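You operate a simulated robot arm through the tools that you are given. There is no shell and no other tool. Be economical: measure what you need, move in short steps, check, and stop when the job is done.

You are at the controls of a simulated two-armed robot. One attempt, no reset.

## Task
On the far end of the grey table, fold the blue cloth in half.

The check looks at the end state, three seconds after you hand in, the way a careful person would. Anything else that was tipped, shoved, dropped, spilled or broken makes it a failure. Flat cloth is picked up by pressing the open fingertips on it (5 to 10 N) and closing them slowly along it; thin cloth reads only 2 to 8 mm in the jaws.

## Robot
Two 7-joint arms with two-finger parallel grippers on one trunk, on a base that drives. Base frame: it is fixed to the floor where the robot stands at the start and does not move with it; the origin is under the middle of the robot, x ahead of it, y to its left, z up. Units: m, degrees, N and s.
The left shoulder is at the start at [0.07, 0.163, 1.02], the right one opposite. Places, roughly: far end of the grey table [0.6, -0.1, 0.8]. Payload 3.43 kg a hand.
Tool frame (each hand has its own): the origin (TCP) lies between the finger pads and is the grasp point; the fingertips stand 0.034 m ahead of it; z points along the fingers, y is the line along which they close. The gripper opens to 0.128 m. The fingers are 0.024 m wide and 0.012 m thick; the gripper's body (0.048 by 0.13 m) begins 0.096 m behind the TCP.
Orientation is that of the tool frame in the base frame, as a unit quaternion [x, y, z, w]. With the fingers straight down and closing along the base's y, the tool's x points along the base's -x, its y along +y and its z along -z.

## Interface
- The arms move only by the tool step_arm. It takes "left_targets", "right_targets" or both (then of equal length, played together; a hand with none holds still); each is a list of rows, each an object of numbers (a shift or turn left out is 0, a gripper value left out holds the last): "x", "y", "z": the shift along the base's x, y, z in units of 40 mm (1.0 is 40 mm); "rx", "ry", "rz": the turn, a rotation vector about the base's x, y, z in units of 5 degrees (1.0 is 5 degrees); "claw": the opening, from 0 (shut) to 1 (fully open). In form: [{"x": .., "y": .., "z": .., "rx": .., "ry": .., "rz": .., "claw": ..}, ...]. A call has 1 to 10 rows; each row shifts and turns the commanded pose from where the row before left it. A call with a number of a shift or a turn outside -1 to 1 is refused whole. A row lasts 0.2 s, in which the tool goes at most 0.05 m and 8.6 degrees; a call with a longer step from one row to the next is refused whole, and so is a gripper value outside its range. Where a pose cannot be reached the arm comes as near as it can. A force on the tool above 40 N (or 10 N above the force at the start of the call, whichever is more), or a blocked arm, ends the call early, and 0.2 s more pass. The fingers move at their own pace (about 0.153 m/s each) and stop on an object; they squeeze with about 41 N. The grip force told is the motor's: it shows also when the fingers shut on nothing. Time passes only in rows, and 0.2 s behind the last, so rows that do not move let the fingers close. The reply holds the time, the measured pose of the TCP, the force on the tool along the base axes, the opening and the grip force, in the units named above and with some noise.
- Cameras (640 x 400 px; columns grow to the right, rows downward): "scene" is now at [0.1358, 0.0002, 1.2421]; the picture's right is [-0.00, -1.00, 0.00], its down [-0.63, 0.00, -0.78] and it looks along [0.78, -0.00, -0.63] (base axes); focal length 270 px, centre (320, 200). "left" rides on the left gripper at [0.076, 0.011, -0.16] in its tool frame; the picture's right is [-0.15, 0.99, 0.00], its down [-0.88, -0.13, -0.46] and it looks along [-0.45, -0.07, 0.89] (tool axes); focal length 234 px, centre (320, 200). "right" rides on the right gripper at [0.076, -0.011, -0.16] in its tool frame; the picture's right is [0.15, 0.99, 0.00], its down [-0.88, 0.13, -0.46] and it looks along [-0.45, 0.07, 0.89] (tool axes); focal length 234 px, centre (320, 200). There is no depth. A picture from a camera that has moved, and an enlarged one, comes with that camera's place and axes in the base frame and with its lens.
- camera(camera): a new picture of that camera. It takes no simulated time.
- slide_trunk(by): slides the trunk up (or, below 0, down) by that many m; the arms and the scene camera ride with it, the base frame stays. It gives what a move gives, with no picture.
- drive_base(legs): drives the robot by 1 to 6 legs, each [ahead, left, turn to the left] in m, m and degrees, along the robot's own axes; the way and the turn of a leg run together, so that a leg with both is an arc; at most 1.5 m and 180 degrees a leg. The arms and the cameras ride along, it lands a little off, and it stops where it bumps. It gives what a move gives.
- pan_tilt(pan, tilt): turns the head with the scene camera to pan (to the left, within 86 degrees either way) and tilt (down, from -29 to 69), counted from straight ahead of the robot. It gives what a move gives.
- close_up(camera, box): a new picture of the part [left, top, right, bottom] of that camera's present view, enlarged. It takes no simulated time.
- finish_job(): hands the job in; it is judged then, once.

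Work in short steps. Places have to be worked out from the pictures, the camera data and where the tool is seen: move nearer, look again, correct. Check each grasp and each placing, and mend what went wrong. You have 120 turns and 108 pictures in all, those below and enlarged ones among them. Open the grippers and draw the arms clear of the work before you hand the job in, unless the task says otherwise; then end with one line.

The tools are called after ">>>" as name(argument=value, ...) on one line, values as JSON. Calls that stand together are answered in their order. step_arm: Moves the arms, as the interface text tells. Its arguments: {"type":"object","properties":{"left_targets":{"type":"array","items":{"type":"object","properties":{"x":{"type":"number"},"y":{"type":"number"},"z":{"type":"number"},"rx":{"type":"number"},"ry":{"type":"number"},"rz":{"type":"number"},"claw":{"type":"number"}}}},"right_targets":{"type":"array","items":{"type":"object","properties":{"x":{"type":"number"},"y":{"type":"number"},"z":{"type":"number"},"rx":{"type":"number"},"ry":{"type":"number"},"rz":{"type":"number"},"claw":{"type":"number"}}}}},"required":[]} The other tools are called the same way: slide_trunk (by) slides the trunk up or down; drive_base (legs) drives the base; pan_tilt (pan, tilt) turns the head that bears the scene camera; camera (camera) takes a picture; close_up (camera, box) takes an enlarged picture of a part of a camera's view; finish_job () hands the job in.

At the start:

```text
clock: 0.0
left_ee_pos: [0.6778, 0.2458, 0.9066]
left_ee_rot: [-0.001, 1.0, 0.001, 0.0]
left_force: [0.0, -0.2, 0.3]
left_opening: 0.1281
left_grip_force: 0.0
right_ee_pos: [0.6407, -0.2244, 0.9275]
right_ee_rot: [0.0, 1.0, -0.001, 0.0]
right_force: [0.2, 0.2, -0.3]
right_opening: 0.1279
right_grip_force: 0.0
trunk travel left (down, up): [-0.5, 0.44]
robot x, y, heading: [0.0024, 0.0014, -0.1]
head pan, tilt: [-0.2, 38.9]
```

scene: 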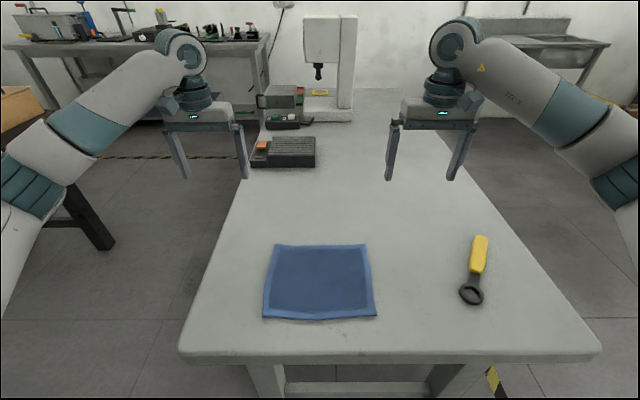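
right: 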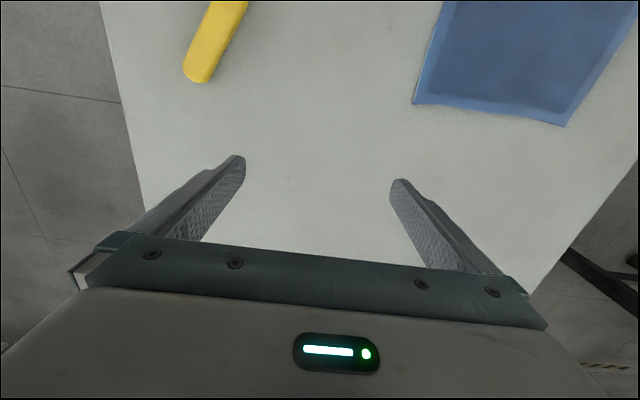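
left: 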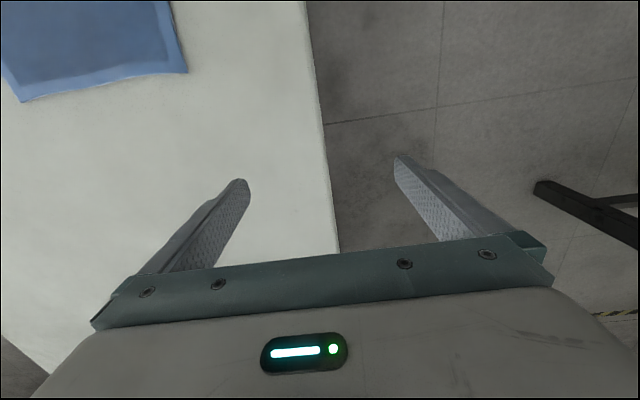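

The cloth spans about x 0.42–0.62 and y ±0.12. I'll back the base up a little so both edges are comfortably reachable.

>>> drive_base(legs=[[-0.12, 0, 0]])

>>> camera(camera="scene")

```text
clock: 1.2
left_ee_pos: [0.5617, 0.2453, 0.9058]
left_ee_rot: [0.001, 1.0, 0.0, 0.0]
left_force: [0.0, 0.7, 0.7]
left_opening: 0.1281
left_grip_force: 0.0
right_ee_pos: [0.5226, -0.2249, 0.9279]
right_ee_rot: [0.001, 1.0, 0.0, 0.0]
right_force: [-1.2, 0.0, 1.2]
right_opening: 0.1279
right_grip_force: 0.1
trunk travel left (down, up): [-0.5, 0.44]
robot x, y, heading: [-0.1163, -0.0028, 0.1]
head pan, tilt: [-0.2, 38.9]
```

```text
104 pictures are left
camera scene: at [0.0181, 0.0001, 1.2422], right [-0.01, -1.0, 0.0], down [-0.63, 0.0, -0.78], along [0.78, 0.0, -0.63], focal length 270 px, centre (320, 200)
```

scene: 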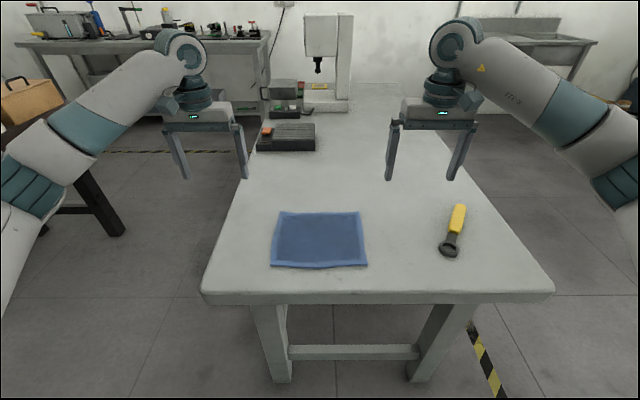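

Comparing the two views puts the table top nearer z≈0.76, with the cloth at x≈0.39–0.56 and y≈±0.105. I'll move both hands above the far corners, still clear of the table, and look.

>>> step_arm(left_targets=[{"x": -0.08, "y": -0.8, "z": -0.3, "claw": 0.35}, {"x": -0.08, "y": -0.8, "z": -0.3}, {"x": -0.08, "y": -0.8, "z": -0.3}, {"x": -0.08, "y": -0.8, "z": -0.3}, {"x": -0.08, "y": -0.8, "z": -0.3}, {}], right_targets=[{"x": 0.11, "y": 0.7, "z": -0.41, "claw": 0.35}, {"x": 0.11, "y": 0.7, "z": -0.41}, {"x": 0.11, "y": 0.7, "z": -0.41}, {"x": 0.11, "y": 0.7, "z": -0.41}, {"x": 0.11, "y": 0.7, "z": -0.41}, {}])

>>> camera(camera="scene")

>>> camera(camera="right")

>>> camera(camera="left")

```text
clock: 2.6
left_ee_pos: [0.545, 0.0853, 0.8465]
left_ee_rot: [0.0, 1.0, 0.001, 0.0]
left_force: [0.3, 0.3, 0.0]
left_opening: 0.0446
left_grip_force: 0.1
right_ee_pos: [0.5456, -0.0844, 0.8432]
right_ee_rot: [0.001, 1.0, -0.001, 0.0]
right_force: [-0.2, 0.3, 0.6]
right_opening: 0.0448
right_grip_force: 0.1
trunk travel left (down, up): [-0.5, 0.44]
robot x, y, heading: [-0.1156, -0.0004, -0.3]
head pan, tilt: [-0.2, 38.9]
```

```text
103 pictures are left
camera scene: at [0.0185, 0.0001, 1.2422], right [-0.01, -1.0, 0.0], down [-0.63, 0.0, -0.78], along [0.78, 0.0, -0.63], focal length 270 px, centre (320, 200)
```

scene: 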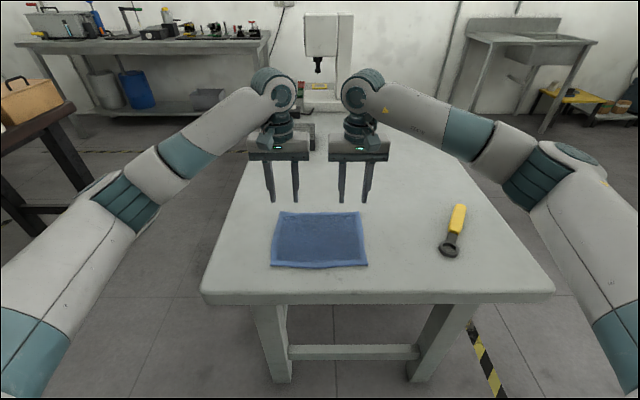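

```text
102 pictures are left
camera right: at [0.4697, -0.0959, 1.0037], right [-0.14, 0.99, 0.0], down [0.88, 0.13, 0.46], along [0.45, 0.07, -0.89], focal length 234 px, centre (320, 200)
```

right: 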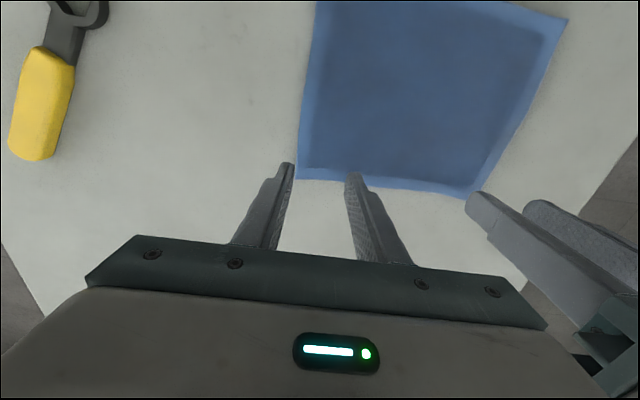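

```text
101 pictures are left
camera left: at [0.4703, 0.0942, 1.0067], right [0.15, 0.99, 0.0], down [0.88, -0.13, 0.46], along [0.45, -0.07, -0.89], focal length 234 px, centre (320, 200)
```

left: 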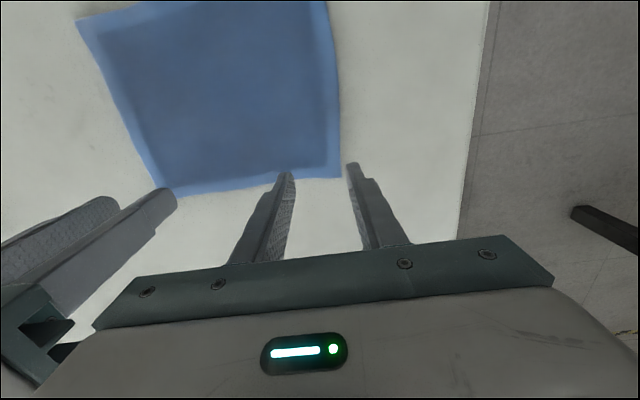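

The wrist views put the far edge at x≈0.567, corners at y≈±0.103, and the surface at z≈0.755. I'll move the hands slightly inward so both fingers land on cloth, narrow the jaws, and descend most of the way.

>>> step_arm(left_targets=[{"x": 0.05, "y": -0.22, "z": -0.3, "claw": 0.24}, {"z": -0.4}, {"z": -0.3}, {}], right_targets=[{"x": 0.05, "y": 0.22, "z": -0.25, "claw": 0.24}, {"z": -0.4}, {"z": -0.3}, {}])

>>> camera(camera="right")

>>> camera(camera="left")

```text
clock: 3.6
left_ee_pos: [0.5482, 0.0758, 0.805]
left_ee_rot: [0.001, 1.0, 0.0, 0.0]
left_force: [0.7, -0.2, -0.5]
left_opening: 0.0308
left_grip_force: 0.1
right_ee_pos: [0.5471, -0.0766, 0.8067]
right_ee_rot: [0.001, 1.0, 0.0, -0.001]
right_force: [0.1, -1.0, 0.9]
right_opening: 0.0304
right_grip_force: 0.1
trunk travel left (down, up): [-0.5, 0.44]
robot x, y, heading: [-0.1194, -0.0026, -0.1]
head pan, tilt: [-0.2, 38.9]
```

```text
100 pictures are left
camera right: at [0.4708, -0.0873, 0.9667], right [-0.14, 0.99, 0.0], down [0.88, 0.13, 0.46], along [0.45, 0.07, -0.89], focal length 234 px, centre (320, 200)
```

right: 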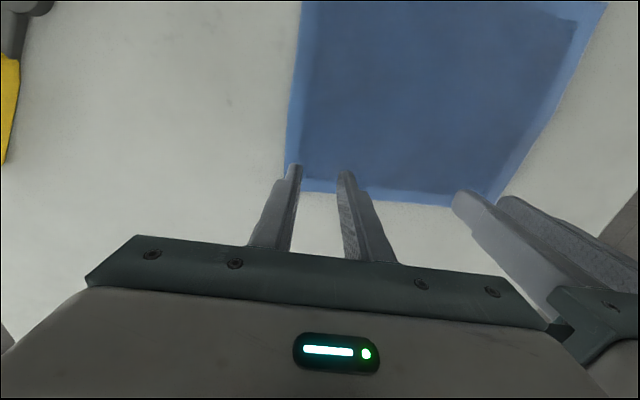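

```text
99 pictures are left
camera left: at [0.4728, 0.0858, 0.966], right [0.15, 0.99, 0.0], down [0.88, -0.13, 0.46], along [0.45, -0.07, -0.89], focal length 234 px, centre (320, 200)
```

left: 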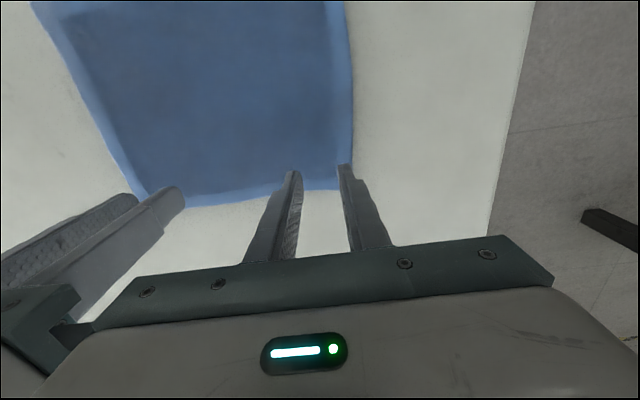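

Alignment looks good. I'll go down in small steps, watching force.

>>> step_arm(left_targets=[{"z": -0.1}, {"z": -0.1}, {"z": -0.06}, {}], right_targets=[{"z": -0.1}, {"z": -0.1}, {"z": -0.1}, {}])

```text
clock: 4.6
left_ee_pos: [0.5465, 0.0761, 0.7958]
left_ee_rot: [0.0, 1.0, 0.0, -0.001]
left_force: [-0.2, 0.2, -0.3]
left_opening: 0.0307
left_grip_force: 0.0
right_ee_pos: [0.5459, -0.0759, 0.7946]
right_ee_rot: [0.001, 1.0, 0.0, -0.001]
right_force: [-0.6, -0.3, 0.8]
right_opening: 0.0308
right_grip_force: 0.1
trunk travel left (down, up): [-0.5, 0.44]
robot x, y, heading: [-0.1177, -0.0016, -0.3]
head pan, tilt: [-0.2, 38.9]
```

No contact yet, with the tips at about 0.761. I'll keep going down.

>>> step_arm(left_targets=[{"z": -0.06}, {"z": -0.06}, {"z": -0.05}, {}], right_targets=[{"z": -0.06}, {"z": -0.06}, {"z": -0.05}, {}])

```text
clock: 5.6
left_ee_pos: [0.5476, 0.0769, 0.7889]
left_ee_rot: [0.001, 1.0, 0.0, 0.0]
left_force: [-0.7, 0.0, 2.0]
left_opening: 0.0308
left_grip_force: 0.0
right_ee_pos: [0.546, -0.0765, 0.7882]
right_ee_rot: [0.001, 1.0, 0.001, 0.0]
right_force: [0.4, -0.6, 2.8]
right_opening: 0.0307
right_grip_force: 0.1
trunk travel left (down, up): [-0.5, 0.44]
robot x, y, heading: [-0.1177, 0.0, 0.0]
head pan, tilt: [-0.2, 38.9]
```

Contact is starting at 2–3 N. I'll press a little more.

>>> step_arm(left_targets=[{"z": -0.05}, {}], right_targets=[{"z": -0.05}, {}])

```text
clock: 6.2
left_ee_pos: [0.5479, 0.0762, 0.7877]
left_ee_rot: [0.0, 1.0, 0.0, 0.001]
left_force: [1.4, -0.2, 6.1]
left_opening: 0.0307
left_grip_force: 0.1
right_ee_pos: [0.5467, -0.0767, 0.7874]
right_ee_rot: [0.0, 1.0, 0.0, 0.0]
right_force: [-0.2, 0.8, 9.2]
right_opening: 0.0307
right_grip_force: 0.0
trunk travel left (down, up): [-0.5, 0.44]
robot x, y, heading: [-0.1178, 0.0024, -0.2]
head pan, tilt: [-0.2, 38.9]
```

Force is in the 6–9 N range, so I'll close slowly.

>>> step_arm(left_targets=[{"z": -0.01, "claw": 0.21}, {"claw": 0.18}, {"claw": 0.15}, {"claw": 0.12}, {"claw": 0.09}, {"claw": 0.06}, {"claw": 0.03}, {"claw": 0}, {}, {}], right_targets=[{"claw": 0.21}, {"claw": 0.18}, {"claw": 0.15}, {"claw": 0.12}, {"claw": 0.09}, {"claw": 0.06}, {"claw": 0.03}, {"claw": 0}, {}, {}])

>>> camera(camera="right")

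>>> camera(camera="left")

```text
clock: 8.4
left_ee_pos: [0.5464, 0.0762, 0.7878]
left_ee_rot: [0.002, 1.0, -0.001, 0.001]
left_force: [0.8, -10.3, 10.6]
left_opening: 0.0037
left_grip_force: 38.5
right_ee_pos: [0.5456, -0.0762, 0.7861]
right_ee_rot: [0.001, 1.0, 0.0, 0.001]
right_force: [0.1, 12.0, 11.3]
right_opening: 0.0026
right_grip_force: 36.9
trunk travel left (down, up): [-0.5, 0.44]
robot x, y, heading: [-0.1197, -0.0032, -0.2]
head pan, tilt: [-0.2, 38.9]
```

```text
98 pictures are left
camera right: at [0.4692, -0.0871, 0.9471], right [-0.15, 0.99, 0.0], down [0.88, 0.13, 0.46], along [0.45, 0.07, -0.89], focal length 234 px, centre (320, 200)
```

right: 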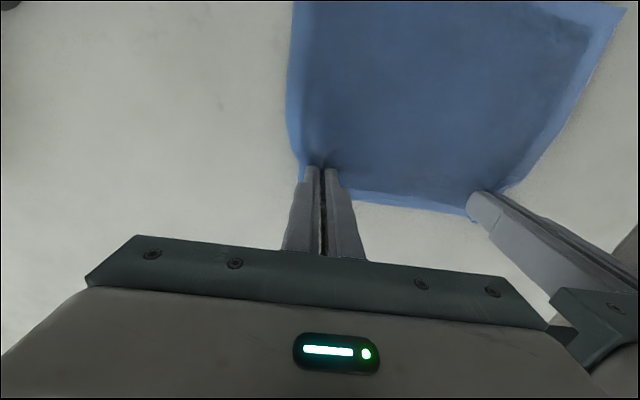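

```text
97 pictures are left
camera left: at [0.4708, 0.086, 0.9477], right [0.15, 0.99, 0.0], down [0.88, -0.13, 0.46], along [0.45, -0.07, -0.89], focal length 234 px, centre (320, 200)
```

left: 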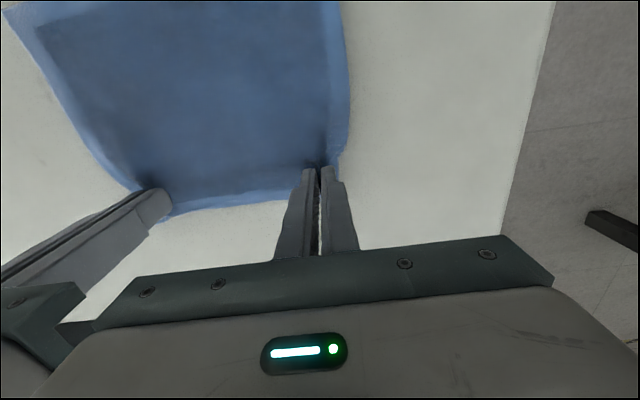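

Both jaws read 3–4 mm with cloth visibly gathered. I'll lift slowly, easing the hands inward a little to relieve tension, then check.

>>> step_arm(left_targets=[{"z": 0.25, "y": -0.05}, {"z": 0.3, "x": -0.05}, {"z": 0.3, "x": -0.1}, {"z": 0.3, "x": -0.15}, {}], right_targets=[{"z": 0.25, "y": 0.05}, {"z": 0.3, "x": -0.05}, {"z": 0.3, "x": -0.1}, {"z": 0.3, "x": -0.15}, {}])

>>> camera(camera="scene")

```text
clock: 9.6
left_ee_pos: [0.5366, 0.0732, 0.8326]
left_ee_rot: [0.0, 1.0, 0.0, 0.0]
left_force: [0.0, -6.0, 0.1]
left_opening: 0.0035
left_grip_force: 38.0
right_ee_pos: [0.5357, -0.0756, 0.8324]
right_ee_rot: [0.001, 1.0, 0.0, 0.0]
right_force: [0.2, 7.2, -0.5]
right_opening: 0.0026
right_grip_force: 37.3
trunk travel left (down, up): [-0.5, 0.44]
robot x, y, heading: [-0.119, -0.0004, -0.1]
head pan, tilt: [-0.2, 38.9]
```

```text
96 pictures are left
camera scene: at [0.0197, 0.0001, 1.242], right [-0.01, -1.0, 0.0], down [-0.63, 0.0, -0.78], along [0.78, 0.0, -0.63], focal length 270 px, centre (320, 200)
```

scene: 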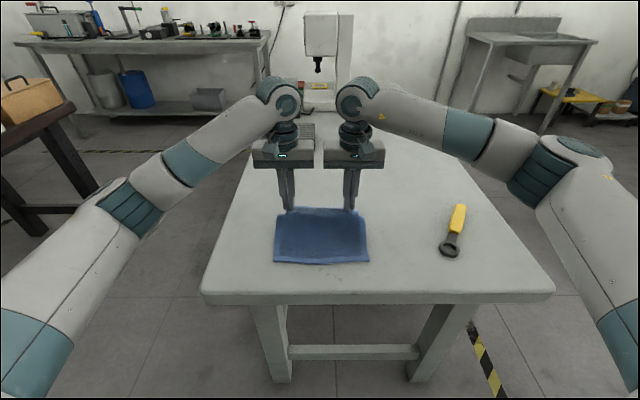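

Both corners are held and the edge is lifting. I'll carry it toward me along an arc, tilting the fingers away from the robot so the edge turns over properly.

>>> step_arm(left_targets=[{"x": -0.27, "y": -0.04, "z": 0.068, "ry": -1}, {"x": -0.27, "z": 0.068, "ry": -1}, {"x": -0.27, "z": 0.068, "ry": -1}, {"x": -0.27, "z": 0.068, "ry": -1}, {"x": -0.27, "z": 0.068, "ry": -1}, {}], right_targets=[{"x": -0.27, "y": 0.06, "z": 0.068, "ry": -1}, {"x": -0.27, "z": 0.068, "ry": -1}, {"x": -0.27, "z": 0.068, "ry": -1}, {"x": -0.27, "z": 0.068, "ry": -1}, {"x": -0.27, "z": 0.068, "ry": -1}, {}])

>>> camera(camera="scene")

>>> camera(camera="right")

```text
clock: 11.0
left_ee_pos: [0.4831, 0.0723, 0.8459]
left_ee_rot: [0.0, 0.976, -0.001, 0.216]
left_force: [-0.8, -2.6, -0.5]
left_opening: 0.0032
left_grip_force: 37.9
right_ee_pos: [0.4807, -0.0713, 0.8457]
right_ee_rot: [0.001, 0.976, 0.0, 0.217]
right_force: [0.2, 1.9, -0.4]
right_opening: 0.0027
right_grip_force: 37.6
trunk travel left (down, up): [-0.5, 0.44]
robot x, y, heading: [-0.1164, 0.0038, 0.2]
head pan, tilt: [-0.2, 38.9]
```

```text
95 pictures are left
camera scene: at [0.0196, 0.0001, 1.242], right [-0.01, -1.0, 0.0], down [-0.63, 0.0, -0.78], along [0.78, 0.0, -0.63], focal length 270 px, centre (320, 200)
```

scene: 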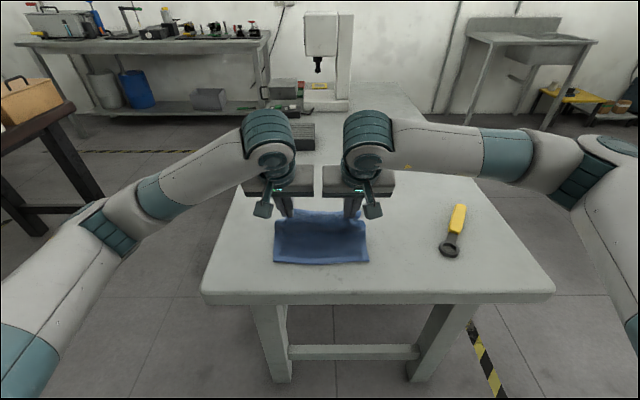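

```text
94 pictures are left
camera right: at [0.3449, -0.0823, 0.9585], right [-0.13, 0.99, -0.06], down [0.61, 0.13, 0.79], along [0.78, 0.07, -0.62], focal length 234 px, centre (320, 200)
```

right: 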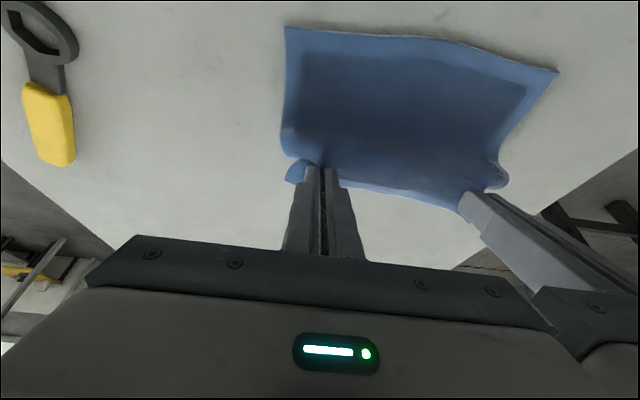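

The fold is going well; the near edge sits at x≈0.403, so the grip should end near x≈0.423. I'll continue over with more tilt.

>>> step_arm(left_targets=[{"x": -0.24, "z": -0.044, "ry": -1}, {"x": -0.24, "z": -0.044, "ry": -1}, {"x": -0.24, "z": -0.044, "ry": -1}, {"x": -0.24, "z": -0.044, "ry": -1}, {}], right_targets=[{"x": -0.24, "z": -0.044, "ry": -1}, {"x": -0.24, "z": -0.044, "ry": -1}, {"x": -0.24, "z": -0.044, "ry": -1}, {"x": -0.24, "z": -0.044, "ry": -1}, {}])

>>> camera(camera="scene")

>>> camera(camera="right")

```text
clock: 12.2
left_ee_pos: [0.4434, 0.0738, 0.8381]
left_ee_rot: [0.001, 0.924, 0.0, 0.383]
left_force: [0.1, -1.9, -0.3]
left_opening: 0.003
left_grip_force: 37.8
right_ee_pos: [0.4414, -0.0712, 0.8375]
right_ee_rot: [0.0, 0.924, 0.0, 0.383]
right_force: [-0.8, 2.9, -1.3]
right_opening: 0.0024
right_grip_force: 37.4
trunk travel left (down, up): [-0.5, 0.44]
robot x, y, heading: [-0.1146, 0.0006, -0.2]
head pan, tilt: [-0.2, 38.9]
```

```text
93 pictures are left
camera scene: at [0.0192, 0.0, 1.2421], right [-0.01, -1.0, 0.0], down [-0.63, 0.0, -0.78], along [0.78, 0.0, -0.63], focal length 270 px, centre (320, 200)
```

scene: 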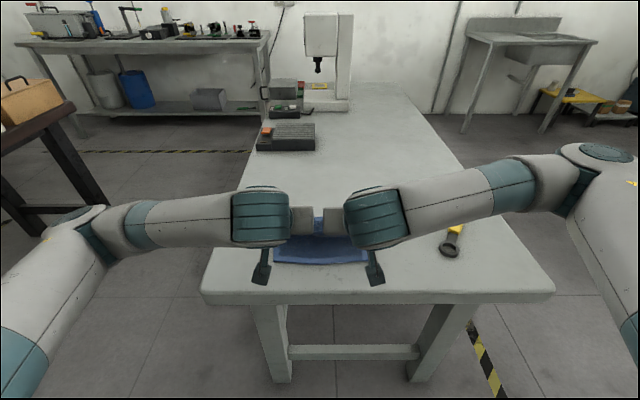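

```text
92 pictures are left
camera right: at [0.2755, -0.0829, 0.8973], right [-0.1, 0.99, -0.1], down [0.3, 0.13, 0.95], along [0.95, 0.07, -0.31], focal length 234 px, centre (320, 200)
```

right: 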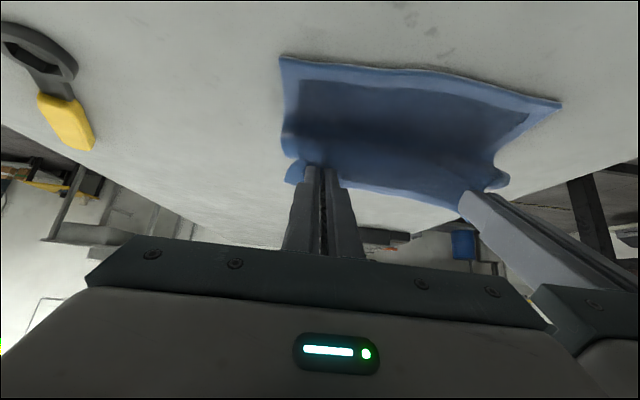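

Still both gripped. I'll continue down toward the near edge, with tilt to 60°.

>>> step_arm(left_targets=[{"x": -0.35, "z": -0.15, "ry": -1}, {"x": -0.35, "z": -0.3, "ry": -1}, {"x": -0.3, "z": -0.35, "ry": -1}, {"x": -0.2, "z": -0.35}, {}], right_targets=[{"x": -0.35, "z": -0.15, "ry": -1}, {"x": -0.35, "z": -0.3, "ry": -1}, {"x": -0.3, "z": -0.35, "ry": -1}, {"x": -0.15, "z": -0.35}, {}])

>>> camera(camera="left")

>>> camera(camera="right")

```text
clock: 13.4
left_ee_pos: [0.3961, 0.0728, 0.7914]
left_ee_rot: [-0.001, 0.866, 0.001, 0.5]
left_force: [-0.1, -1.3, 0.4]
left_opening: 0.0032
left_grip_force: 38.3
right_ee_pos: [0.3966, -0.0721, 0.7928]
right_ee_rot: [0.001, 0.866, 0.0, 0.5]
right_force: [0.8, 1.4, 1.2]
right_opening: 0.0027
right_grip_force: 37.1
trunk travel left (down, up): [-0.5, 0.44]
robot x, y, heading: [-0.1167, -0.0003, -0.1]
head pan, tilt: [-0.2, 38.9]
```

```text
91 pictures are left
camera left: at [0.2208, 0.0812, 0.8068], right [0.07, 0.99, 0.13], down [0.05, -0.13, 0.99], along [1.0, -0.07, -0.05], focal length 234 px, centre (320, 200)
```

left: 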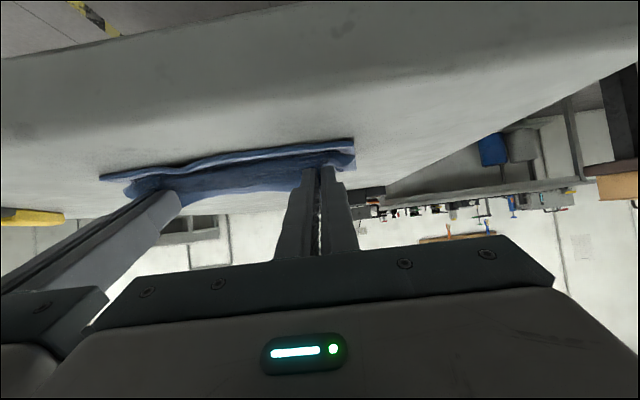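

```text
90 pictures are left
camera right: at [0.2202, -0.0823, 0.807], right [-0.07, 0.99, -0.13], down [0.05, 0.13, 0.99], along [1.0, 0.07, -0.05], focal length 234 px, centre (320, 200)
```

right: 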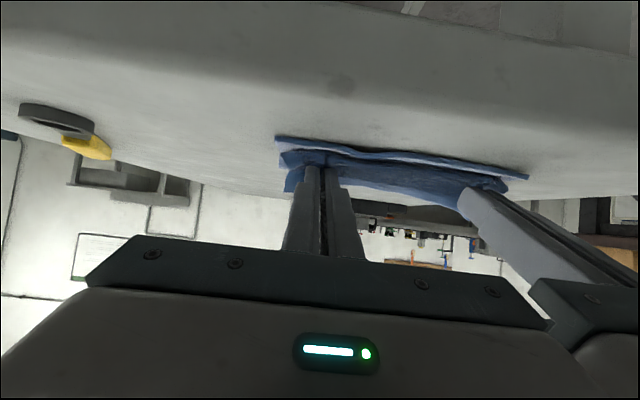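

The edge is about 1 cm above the lower layer, and the grip tips are at x≈0.425. I'll lower to contact.

>>> step_arm(left_targets=[{"x": -0.05, "z": -0.08}, {"x": -0.05, "z": -0.06}, {}], right_targets=[{"x": -0.05, "z": -0.08}, {"x": -0.05, "z": -0.08}, {}])

```text
clock: 14.2
left_ee_pos: [0.3925, 0.0717, 0.7861]
left_ee_rot: [0.0, 0.865, 0.0, 0.501]
left_force: [1.7, -1.2, 3.3]
left_opening: 0.0036
left_grip_force: 38.0
left hand out of reach, approached as far as the arm can: row 1
right_ee_pos: [0.393, -0.0718, 0.7862]
right_ee_rot: [0.001, 0.865, 0.0, 0.502]
right_force: [2.7, 1.1, 12.2]
right_opening: 0.0027
right_grip_force: 37.6
trunk travel left (down, up): [-0.5, 0.44]
robot x, y, heading: [-0.1197, 0.0019, -0.2]
head pan, tilt: [-0.2, 38.9]
```

Contact made. I'll lift off pressure slightly, open a little, and look before withdrawing.

>>> step_arm(left_targets=[{"z": 0.03, "claw": 0.05}, {"claw": 0.1}, {"claw": 0.15}, {"claw": 0.2}, {}], right_targets=[{"z": 0.05, "claw": 0.05}, {"claw": 0.1}, {"claw": 0.15}, {"claw": 0.2}, {}])

>>> camera(camera="left")

>>> camera(camera="right")

```text
clock: 15.4
left_ee_pos: [0.3934, 0.072, 0.7865]
left_ee_rot: [0.0, 0.866, 0.001, 0.501]
left_force: [0.4, 0.5, 1.3]
left_opening: 0.0247
left_grip_force: 0.0
right_ee_pos: [0.3927, -0.0707, 0.7874]
right_ee_rot: [0.001, 0.866, 0.0, 0.499]
right_force: [0.5, 0.3, 1.9]
right_opening: 0.0244
right_grip_force: 0.1
trunk travel left (down, up): [-0.5, 0.44]
robot x, y, heading: [-0.1142, -0.0011, -0.2]
head pan, tilt: [-0.2, 38.9]
```

```text
89 pictures are left
camera left: at [0.2176, 0.0807, 0.8016], right [0.07, 0.99, 0.13], down [0.05, -0.13, 0.99], along [1.0, -0.07, -0.06], focal length 234 px, centre (320, 200)
```

left: 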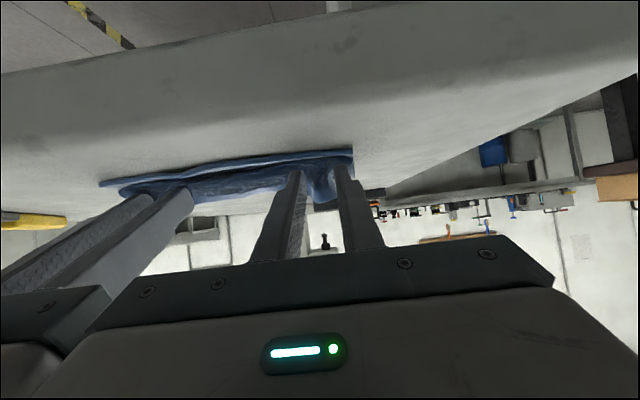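

```text
88 pictures are left
camera right: at [0.2171, -0.0815, 0.8017], right [-0.07, 0.99, -0.13], down [0.05, 0.13, 0.99], along [1.0, 0.07, -0.05], focal length 234 px, centre (320, 200)
```

right: 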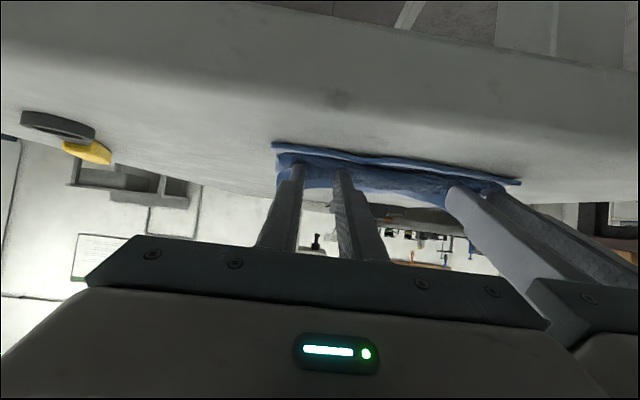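

Released. I'll withdraw along the finger axis and up, then straighten the hands.

>>> step_arm(left_targets=[{"x": -0.3, "z": 0.3, "claw": 0.25}, {"x": -0.3, "z": 0.5}, {"z": 0.9, "ry": 1}, {"z": 0.9, "ry": 1}, {"x": 0.2, "y": 0.5, "z": 0.7, "ry": 1}, {"x": 0.2, "y": 0.7, "z": 0.3, "ry": 1}, {"x": 0.2, "y": 0.7, "ry": 1}, {"y": 0.7, "ry": 1}, {"y": 0.7, "ry": 1}, {"y": 0.3, "ry": 1}], right_targets=[{"x": -0.3, "z": 0.3, "claw": 0.25}, {"x": -0.3, "z": 0.5}, {"z": 0.9, "ry": 1}, {"z": 0.9, "ry": 1}, {"x": 0.2, "y": -0.5, "z": 0.7, "ry": 1}, {"x": 0.2, "y": -0.7, "z": 0.3, "ry": 1}, {"x": 0.2, "y": -0.7, "ry": 1}, {"y": -0.7, "ry": 1}, {"y": -0.7, "ry": 1}, {"y": -0.3, "ry": 1}])

>>> camera(camera="scene")

>>> close_up(camera="scene", box=[240, 190, 400, 290])

```text
clock: 15.9
left_ee_pos: [0.3917, 0.0669, 0.7939]
left_ee_rot: [-0.003, 0.867, 0.007, 0.498]
left_force: [0.8, 3.4, 0.3]
left_opening: 0.0323
left_grip_force: 0.2
left hand out of reach, approached as far as the arm can: row 1, 2
right_ee_pos: [0.3917, -0.0665, 0.7943]
right_ee_rot: [0.004, 0.866, -0.006, 0.499]
right_force: [0.5, -3.8, 0.2]
right_opening: 0.0321
right_grip_force: 0.0
right hand out of reach, approached as far as the arm can: row 1, 2
trunk travel left (down, up): [-0.5, 0.44]
robot x, y, heading: [-0.1151, -0.004, -0.2]
head pan, tilt: [-0.2, 38.9]
stopped in row 2 (left hand): the force on the tool passed its limit (the readings are from after the stop); the commanded pose is now the measured one
```

```text
87 pictures are left
camera scene: at [0.0188, 0.0001, 1.2421], right [-0.01, -1.0, 0.0], down [-0.63, 0.0, -0.78], along [0.78, 0.0, -0.63], focal length 270 px, centre (320, 200)
```

scene: 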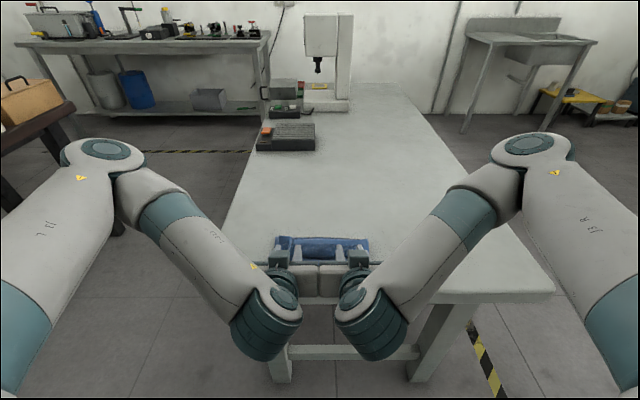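

```text
4.00 times, centred on (320, 240) of scene
camera zoom: at [0.0188, 0.0001, 1.2421], right [-0.01, -1.0, 0.0], down [-0.63, 0.0, -0.78], along [0.78, 0.0, -0.63], focal length 1081 px, centre (320, 40)
```

zoom: 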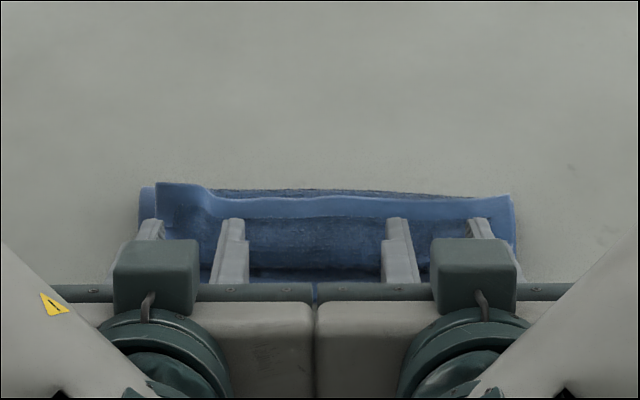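

The hands hit their reach limit and bumped into each other. They're still by the cloth, so I'll go straight up with a slight outward move, without going further back.

>>> step_arm(left_targets=[{"y": 0.12, "z": 0.3}, {"z": 0.5}, {"z": 0.6}, {}], right_targets=[{"y": -0.12, "z": 0.3}, {"z": 0.5}, {"z": 0.6}, {}])

>>> close_up(camera="scene", box=[240, 190, 400, 290])

```text
clock: 16.6
left_ee_pos: [0.4026, 0.0686, 0.8213]
left_ee_rot: [-0.004, 0.868, 0.011, 0.497]
left_force: [-0.4, 4.7, 0.9]
left_opening: 0.0321
left_grip_force: 0.1
left hand out of reach, approached as far as the arm can: row 1, 2, 3
right_ee_pos: [0.4019, -0.0686, 0.8218]
right_ee_rot: [0.006, 0.867, -0.01, 0.498]
right_force: [0.0, -4.9, -1.1]
right_opening: 0.0323
right_grip_force: 0.1
right hand out of reach, approached as far as the arm can: row 1, 2, 3
trunk travel left (down, up): [-0.5, 0.44]
robot x, y, heading: [-0.1162, 0.0022, 0.1]
head pan, tilt: [-0.2, 38.9]
stopped in row 3 (left hand): the force on the tool passed its limit (the readings are from after the stop); the commanded pose is now the measured one
```

```text
4.00 times, centred on (320, 240) of scene
camera zoom: at [0.0189, 0.0001, 1.2421], right [-0.01, -1.0, 0.0], down [-0.63, 0.0, -0.78], along [0.78, 0.0, -0.63], focal length 1081 px, centre (320, 40)
```

zoom: 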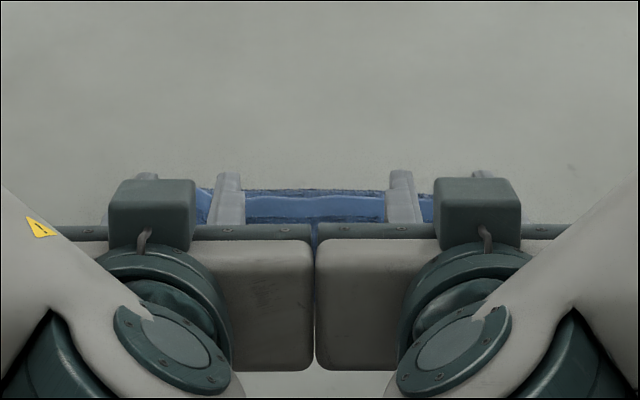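

The fingers are clear at tip height ≈0.80. I'll separate the hands outward, moving a bit forward and up and tilting back upright.

>>> step_arm(left_targets=[{"y": 0.4, "z": 0.3, "x": 0.2}, {"y": 0.5, "z": 0.3, "x": 0.2, "ry": 1}, {"y": 0.6, "z": 0.3, "x": 0.2, "ry": 1}, {"y": 0.7, "z": 0.3, "x": 0.2, "ry": 1}, {"y": 0.7, "z": 0.3, "x": 0.2, "ry": 1}, {"y": 0.7, "z": 0.3, "ry": 1}, {"ry": 1, "z": 0.3}, {"ry": 1}, {"ry": 1}, {"ry": 1}], right_targets=[{"y": -0.4, "z": 0.3, "x": 0.2}, {"y": -0.5, "z": 0.3, "x": 0.2, "ry": 1}, {"y": -0.6, "z": 0.3, "x": 0.2, "ry": 1}, {"y": -0.7, "z": 0.3, "x": 0.2, "ry": 1}, {"y": -0.7, "z": 0.3, "x": 0.2, "ry": 1}, {"y": -0.7, "z": 0.3, "ry": 1}, {"ry": 1, "z": 0.3}, {"ry": 1}, {"ry": 1}, {"ry": 1}])

>>> camera(camera="scene")

>>> close_up(camera="scene", box=[240, 190, 400, 290])

```text
clock: 18.8
left_ee_pos: [0.4474, 0.2094, 0.9028]
left_ee_rot: [0.001, 0.992, 0.012, 0.126]
left_force: [-0.1, 0.8, -1.0]
left_opening: 0.0322
left_grip_force: 0.1
left hand out of reach, approached as far as the arm can: row 1
right_ee_pos: [0.445, -0.2092, 0.9055]
right_ee_rot: [0.001, 0.992, -0.011, 0.128]
right_force: [0.6, -0.2, -0.1]
right_opening: 0.0319
right_grip_force: 0.1
right hand out of reach, approached as far as the arm can: row 1
trunk travel left (down, up): [-0.5, 0.44]
robot x, y, heading: [-0.1209, 0.0019, -0.1]
head pan, tilt: [-0.2, 38.9]
```

```text
84 pictures are left
camera scene: at [0.0197, 0.0001, 1.242], right [-0.01, -1.0, 0.0], down [-0.63, 0.0, -0.78], along [0.78, 0.0, -0.63], focal length 270 px, centre (320, 200)
```

scene: 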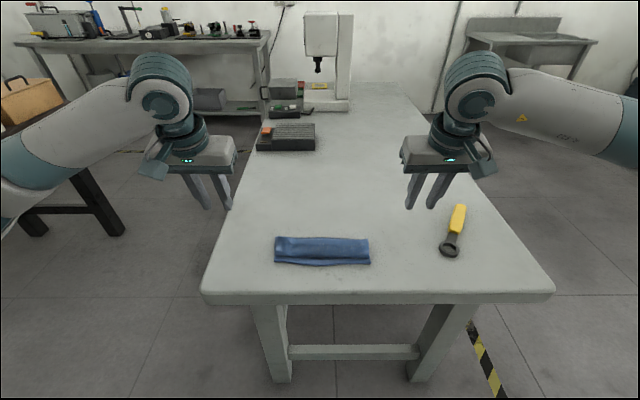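

```text
4.00 times, centred on (320, 240) of scene
camera zoom: at [0.0197, 0.0001, 1.242], right [-0.01, -1.0, 0.0], down [-0.63, 0.0, -0.78], along [0.78, 0.0, -0.63], focal length 1081 px, centre (320, 40)
```

zoom: 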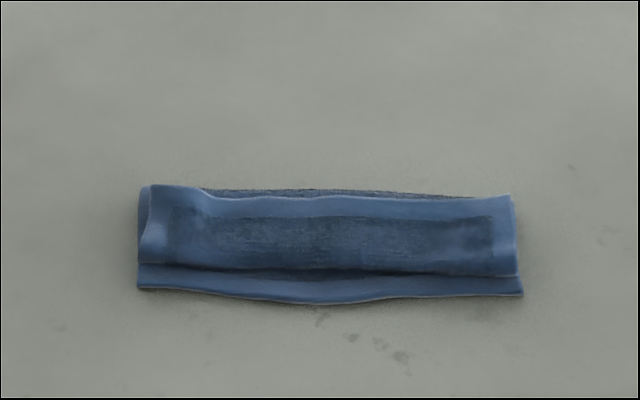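

The cloth is folded, but the top edge looks curled back. I'll look closer with the wrist cameras.

>>> camera(camera="right")

>>> camera(camera="left")

```text
82 pictures are left
camera right: at [0.3313, -0.2165, 1.0404], right [-0.14, 0.99, -0.06], down [0.74, 0.14, 0.66], along [0.66, 0.05, -0.75], focal length 234 px, centre (320, 200)
```

right: 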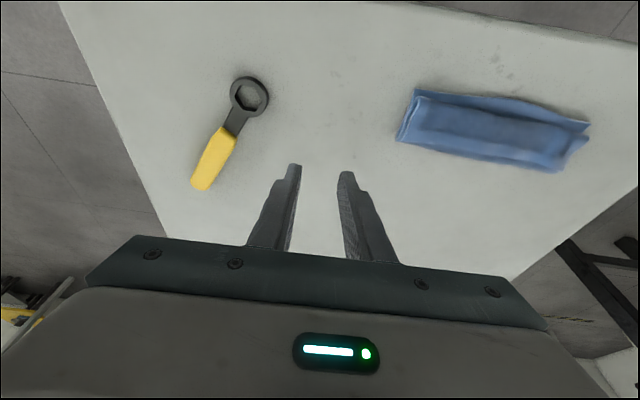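

```text
81 pictures are left
camera left: at [0.333, 0.2158, 1.0397], right [0.14, 0.99, 0.06], down [0.74, -0.14, 0.66], along [0.66, -0.05, -0.75], focal length 234 px, centre (320, 200)
```

left: 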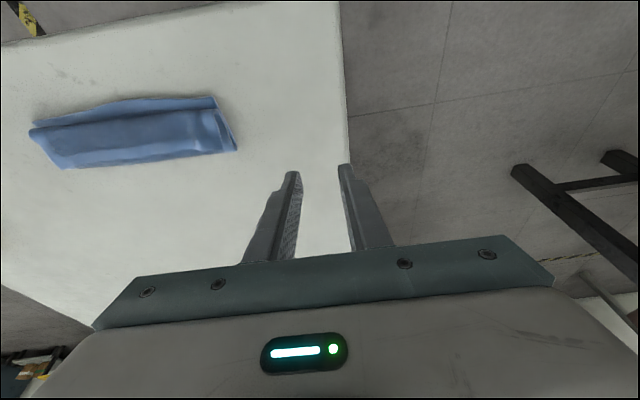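

>>> close_up(camera="right", box=[380, 70, 620, 190])

>>> close_up(camera="left", box=[10, 80, 250, 180])

```text
2.67 times, centred on (500, 130) of right
camera zoom: at [0.3313, -0.2165, 1.0404], right [-0.14, 0.99, -0.06], down [0.74, 0.14, 0.66], along [0.66, 0.05, -0.75], focal length 624 px, centre (-160, 387)
```

zoom: 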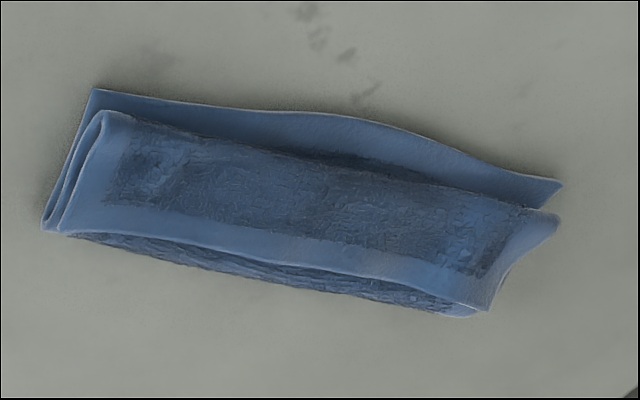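

```text
2.67 times, centred on (130, 130) of left
camera zoom: at [0.333, 0.2158, 1.0397], right [0.14, 0.99, 0.06], down [0.74, -0.14, 0.66], along [0.66, -0.05, -0.75], focal length 624 px, centre (827, 387)
```

zoom: 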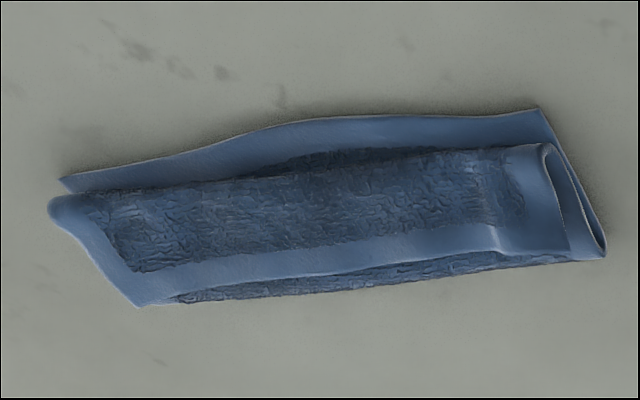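

It's a Z-fold: the moved edge got turned back and its free edge lies at x≈0.45, with a crease at x≈0.41. I'll re-grip that flap's free edge and pull it over taut; first I'll back up 0.1 m so the hands have reach.

>>> drive_base(legs=[[-0.1, 0, 0]])

```text
clock: 19.9
left_ee_pos: [0.3465, 0.2102, 0.9047]
left_ee_rot: [0.0, 0.992, 0.011, 0.128]
left_force: [0.0, 0.8, -0.9]
left_opening: 0.0317
left_grip_force: 0.0
right_ee_pos: [0.3459, -0.208, 0.9059]
right_ee_rot: [0.001, 0.991, -0.012, 0.13]
right_force: [-0.3, -0.4, 0.6]
right_opening: 0.032
right_grip_force: 0.1
trunk travel left (down, up): [-0.5, 0.44]
robot x, y, heading: [-0.2136, 0.0015, -0.2]
head pan, tilt: [-0.2, 38.9]
```

Now I'll bring both hands upright above the flap edge (left x≈0.441, right x≈0.431).

>>> step_arm(left_targets=[{"x": 0.47, "y": -0.7, "z": -0.35, "ry": 0.59, "claw": 0.24}, {"x": 0.47, "y": -0.7, "z": -0.35, "ry": 0.59}, {"x": 0.47, "y": -0.7, "z": -0.35, "ry": 0.59}, {"x": 0.47, "y": -0.7, "z": -0.35, "ry": 0.59}, {"x": 0.47, "y": -0.7, "z": -0.35, "ry": 0.59}, {}], right_targets=[{"x": 0.426, "y": 0.69, "z": -0.35, "ry": 0.6, "claw": 0.24}, {"x": 0.426, "y": 0.69, "z": -0.35, "ry": 0.6}, {"x": 0.426, "y": 0.69, "z": -0.35, "ry": 0.6}, {"x": 0.426, "y": 0.69, "z": -0.35, "ry": 0.6}, {"x": 0.426, "y": 0.69, "z": -0.35, "ry": 0.6}, {}])

>>> camera(camera="right")

>>> camera(camera="left")

>>> close_up(camera="scene", box=[240, 160, 400, 260])

```text
clock: 21.3
left_ee_pos: [0.4405, 0.0691, 0.8342]
left_ee_rot: [0.002, 1.0, 0.01, 0.0]
left_force: [-0.3, 0.8, 0.7]
left_opening: 0.0307
left_grip_force: 0.1
right_ee_pos: [0.4303, -0.0698, 0.8365]
right_ee_rot: [0.0, 1.0, -0.01, -0.002]
right_force: [-0.5, 1.3, -0.3]
right_opening: 0.0305
right_grip_force: 0.2
trunk travel left (down, up): [-0.5, 0.44]
robot x, y, heading: [-0.2194, 0.0006, 0.0]
head pan, tilt: [-0.2, 38.9]
```

```text
78 pictures are left
camera right: at [0.3548, -0.0777, 0.9968], right [-0.15, 0.99, -0.02], down [0.88, 0.14, 0.45], along [0.45, 0.05, -0.89], focal length 234 px, centre (320, 200)
```

right: 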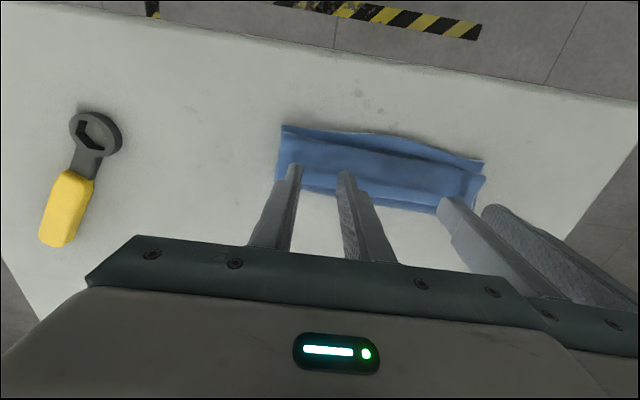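

```text
77 pictures are left
camera left: at [0.3643, 0.0753, 0.9952], right [0.15, 0.99, 0.02], down [0.88, -0.14, 0.45], along [0.45, -0.05, -0.89], focal length 234 px, centre (320, 200)
```

left: 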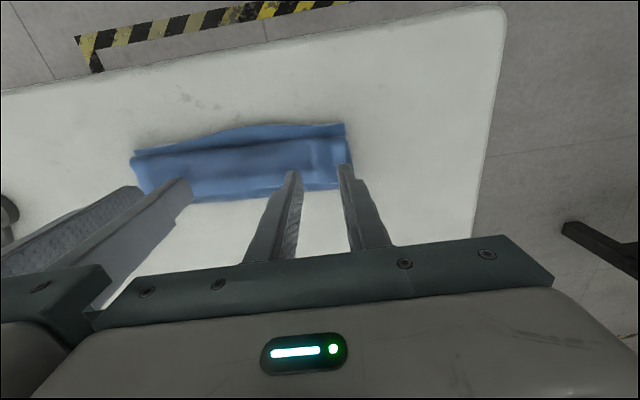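

```text
4.00 times, centred on (320, 210) of scene
camera zoom: at [-0.0811, 0.0004, 1.2423], right [0.0, -1.0, 0.0], down [-0.63, 0.0, -0.78], along [0.78, 0.0, -0.63], focal length 1081 px, centre (320, 160)
```

zoom: 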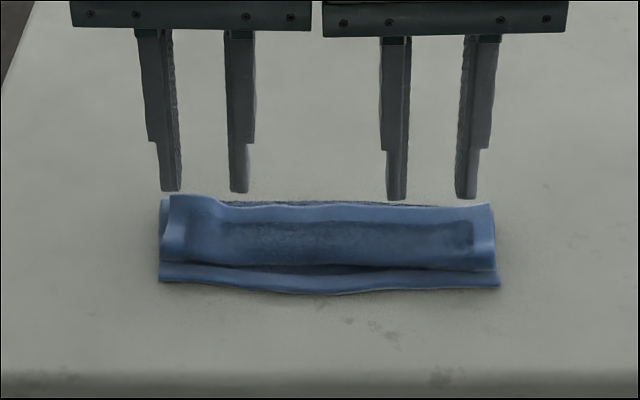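

Alignment looks plausible. I'll lower to just above the flap and check again.

>>> step_arm(left_targets=[{"z": -0.3}, {"z": -0.27}, {}], right_targets=[{"z": -0.33}, {"z": -0.3}, {}])

>>> close_up(camera="right", box=[240, 90, 480, 240])

>>> close_up(camera="left", box=[160, 90, 400, 240])

>>> close_up(camera="scene", box=[240, 160, 400, 260])

```text
clock: 22.1
left_ee_pos: [0.4397, 0.0692, 0.8099]
left_ee_rot: [0.002, 1.0, 0.01, -0.001]
left_force: [0.2, -0.2, 0.8]
left_opening: 0.0308
left_grip_force: 0.1
right_ee_pos: [0.4304, -0.0702, 0.8107]
right_ee_rot: [0.0, 1.0, -0.011, -0.002]
right_force: [0.1, 0.2, -0.6]
right_opening: 0.0308
right_grip_force: 0.0
trunk travel left (down, up): [-0.5, 0.44]
robot x, y, heading: [-0.2167, -0.0004, -0.1]
head pan, tilt: [-0.2, 38.9]
```

```text
2.67 times, centred on (360, 165) of right
camera zoom: at [0.355, -0.0774, 0.9708], right [-0.15, 0.99, -0.02], down [0.88, 0.14, 0.45], along [0.45, 0.05, -0.89], focal length 624 px, centre (213, 293)
```

zoom: 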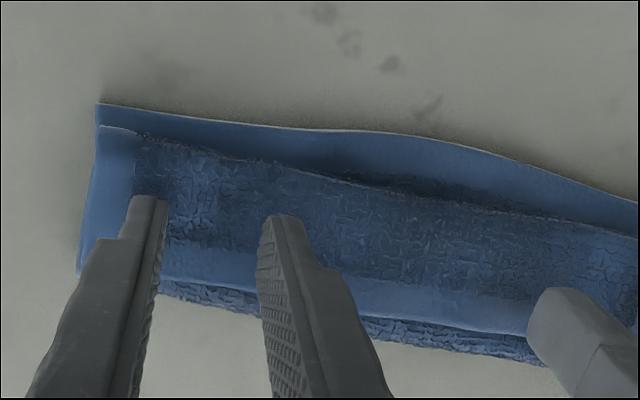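

```text
2.67 times, centred on (280, 165) of left
camera zoom: at [0.365, 0.0762, 0.9714], right [0.15, 0.99, 0.02], down [0.88, -0.14, 0.45], along [0.45, -0.05, -0.89], focal length 624 px, centre (427, 293)
```

zoom: 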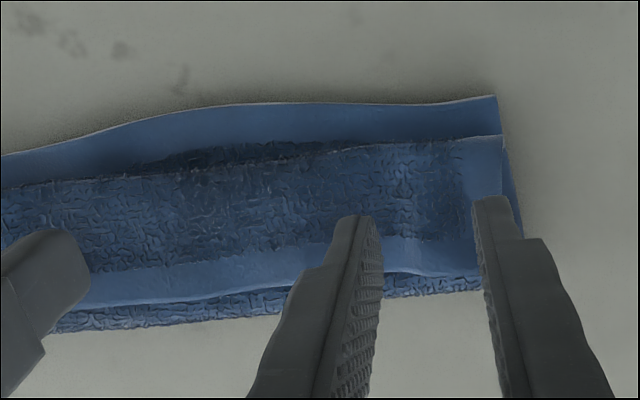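

```text
4.00 times, centred on (320, 210) of scene
camera zoom: at [-0.0801, 0.0003, 1.2422], right [0.0, -1.0, 0.0], down [-0.63, 0.0, -0.78], along [0.78, 0.0, -0.63], focal length 1081 px, centre (320, 160)
```

zoom: 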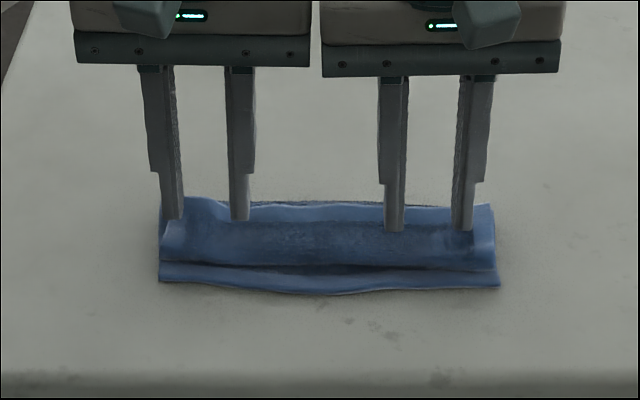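

The flap edge is at x≈0.457, so I'll nudge forward and down to contact gently.

>>> step_arm(left_targets=[{"x": 0.08, "y": -0.08, "z": -0.07}, {"z": -0.06}, {"z": -0.05}, {}], right_targets=[{"x": 0.3, "y": -0.08, "z": -0.07}, {"z": -0.06}, {"z": -0.07}, {}])

```text
clock: 23.1
left_ee_pos: [0.443, 0.067, 0.804]
left_ee_rot: [0.002, 1.0, 0.01, -0.001]
left_force: [0.0, -0.1, 0.1]
left_opening: 0.0307
left_grip_force: 0.0
right_ee_pos: [0.4433, -0.0736, 0.8023]
right_ee_rot: [-0.001, 1.0, -0.009, -0.002]
right_force: [0.2, 0.1, -0.8]
right_opening: 0.0305
right_grip_force: 0.2
trunk travel left (down, up): [-0.5, 0.44]
robot x, y, heading: [-0.2173, 0.0015, 0.0]
head pan, tilt: [-0.2, 38.9]
```

No contact yet, so I'll go lower.

>>> step_arm(left_targets=[{"z": -0.06}, {"z": -0.06}, {"z": -0.05}, {}], right_targets=[{"z": -0.05}, {"z": -0.05}, {"z": -0.04}, {}])

```text
clock: 24.1
left_ee_pos: [0.4436, 0.0672, 0.7959]
left_ee_rot: [0.002, 1.0, 0.01, 0.0]
left_force: [0.6, 0.9, 1.7]
left_opening: 0.0308
left_grip_force: 0.1
right_ee_pos: [0.4416, -0.0727, 0.7953]
right_ee_rot: [0.0, 1.0, -0.01, -0.002]
right_force: [-0.6, 0.2, 2.2]
right_opening: 0.0305
right_grip_force: 0.0
trunk travel left (down, up): [-0.5, 0.44]
robot x, y, heading: [-0.2136, 0.0047, -0.0]
head pan, tilt: [-0.2, 38.9]
```

Light contact. A touch more pressure to reach about 5 N.

>>> step_arm(left_targets=[{"z": -0.05}, {}], right_targets=[{"z": -0.05}, {}])

```text
clock: 24.7
left_ee_pos: [0.443, 0.0676, 0.7959]
left_ee_rot: [0.002, 1.0, 0.01, 0.0]
left_force: [0.7, 0.4, 2.2]
left_opening: 0.0305
left_grip_force: 0.0
right_ee_pos: [0.4431, -0.0738, 0.7948]
right_ee_rot: [0.0, 1.0, -0.01, -0.001]
right_force: [-1.3, 0.0, 4.4]
right_opening: 0.0304
right_grip_force: 0.1
trunk travel left (down, up): [-0.5, 0.44]
robot x, y, heading: [-0.2147, 0.0027, -0.1]
head pan, tilt: [-0.2, 38.9]
```

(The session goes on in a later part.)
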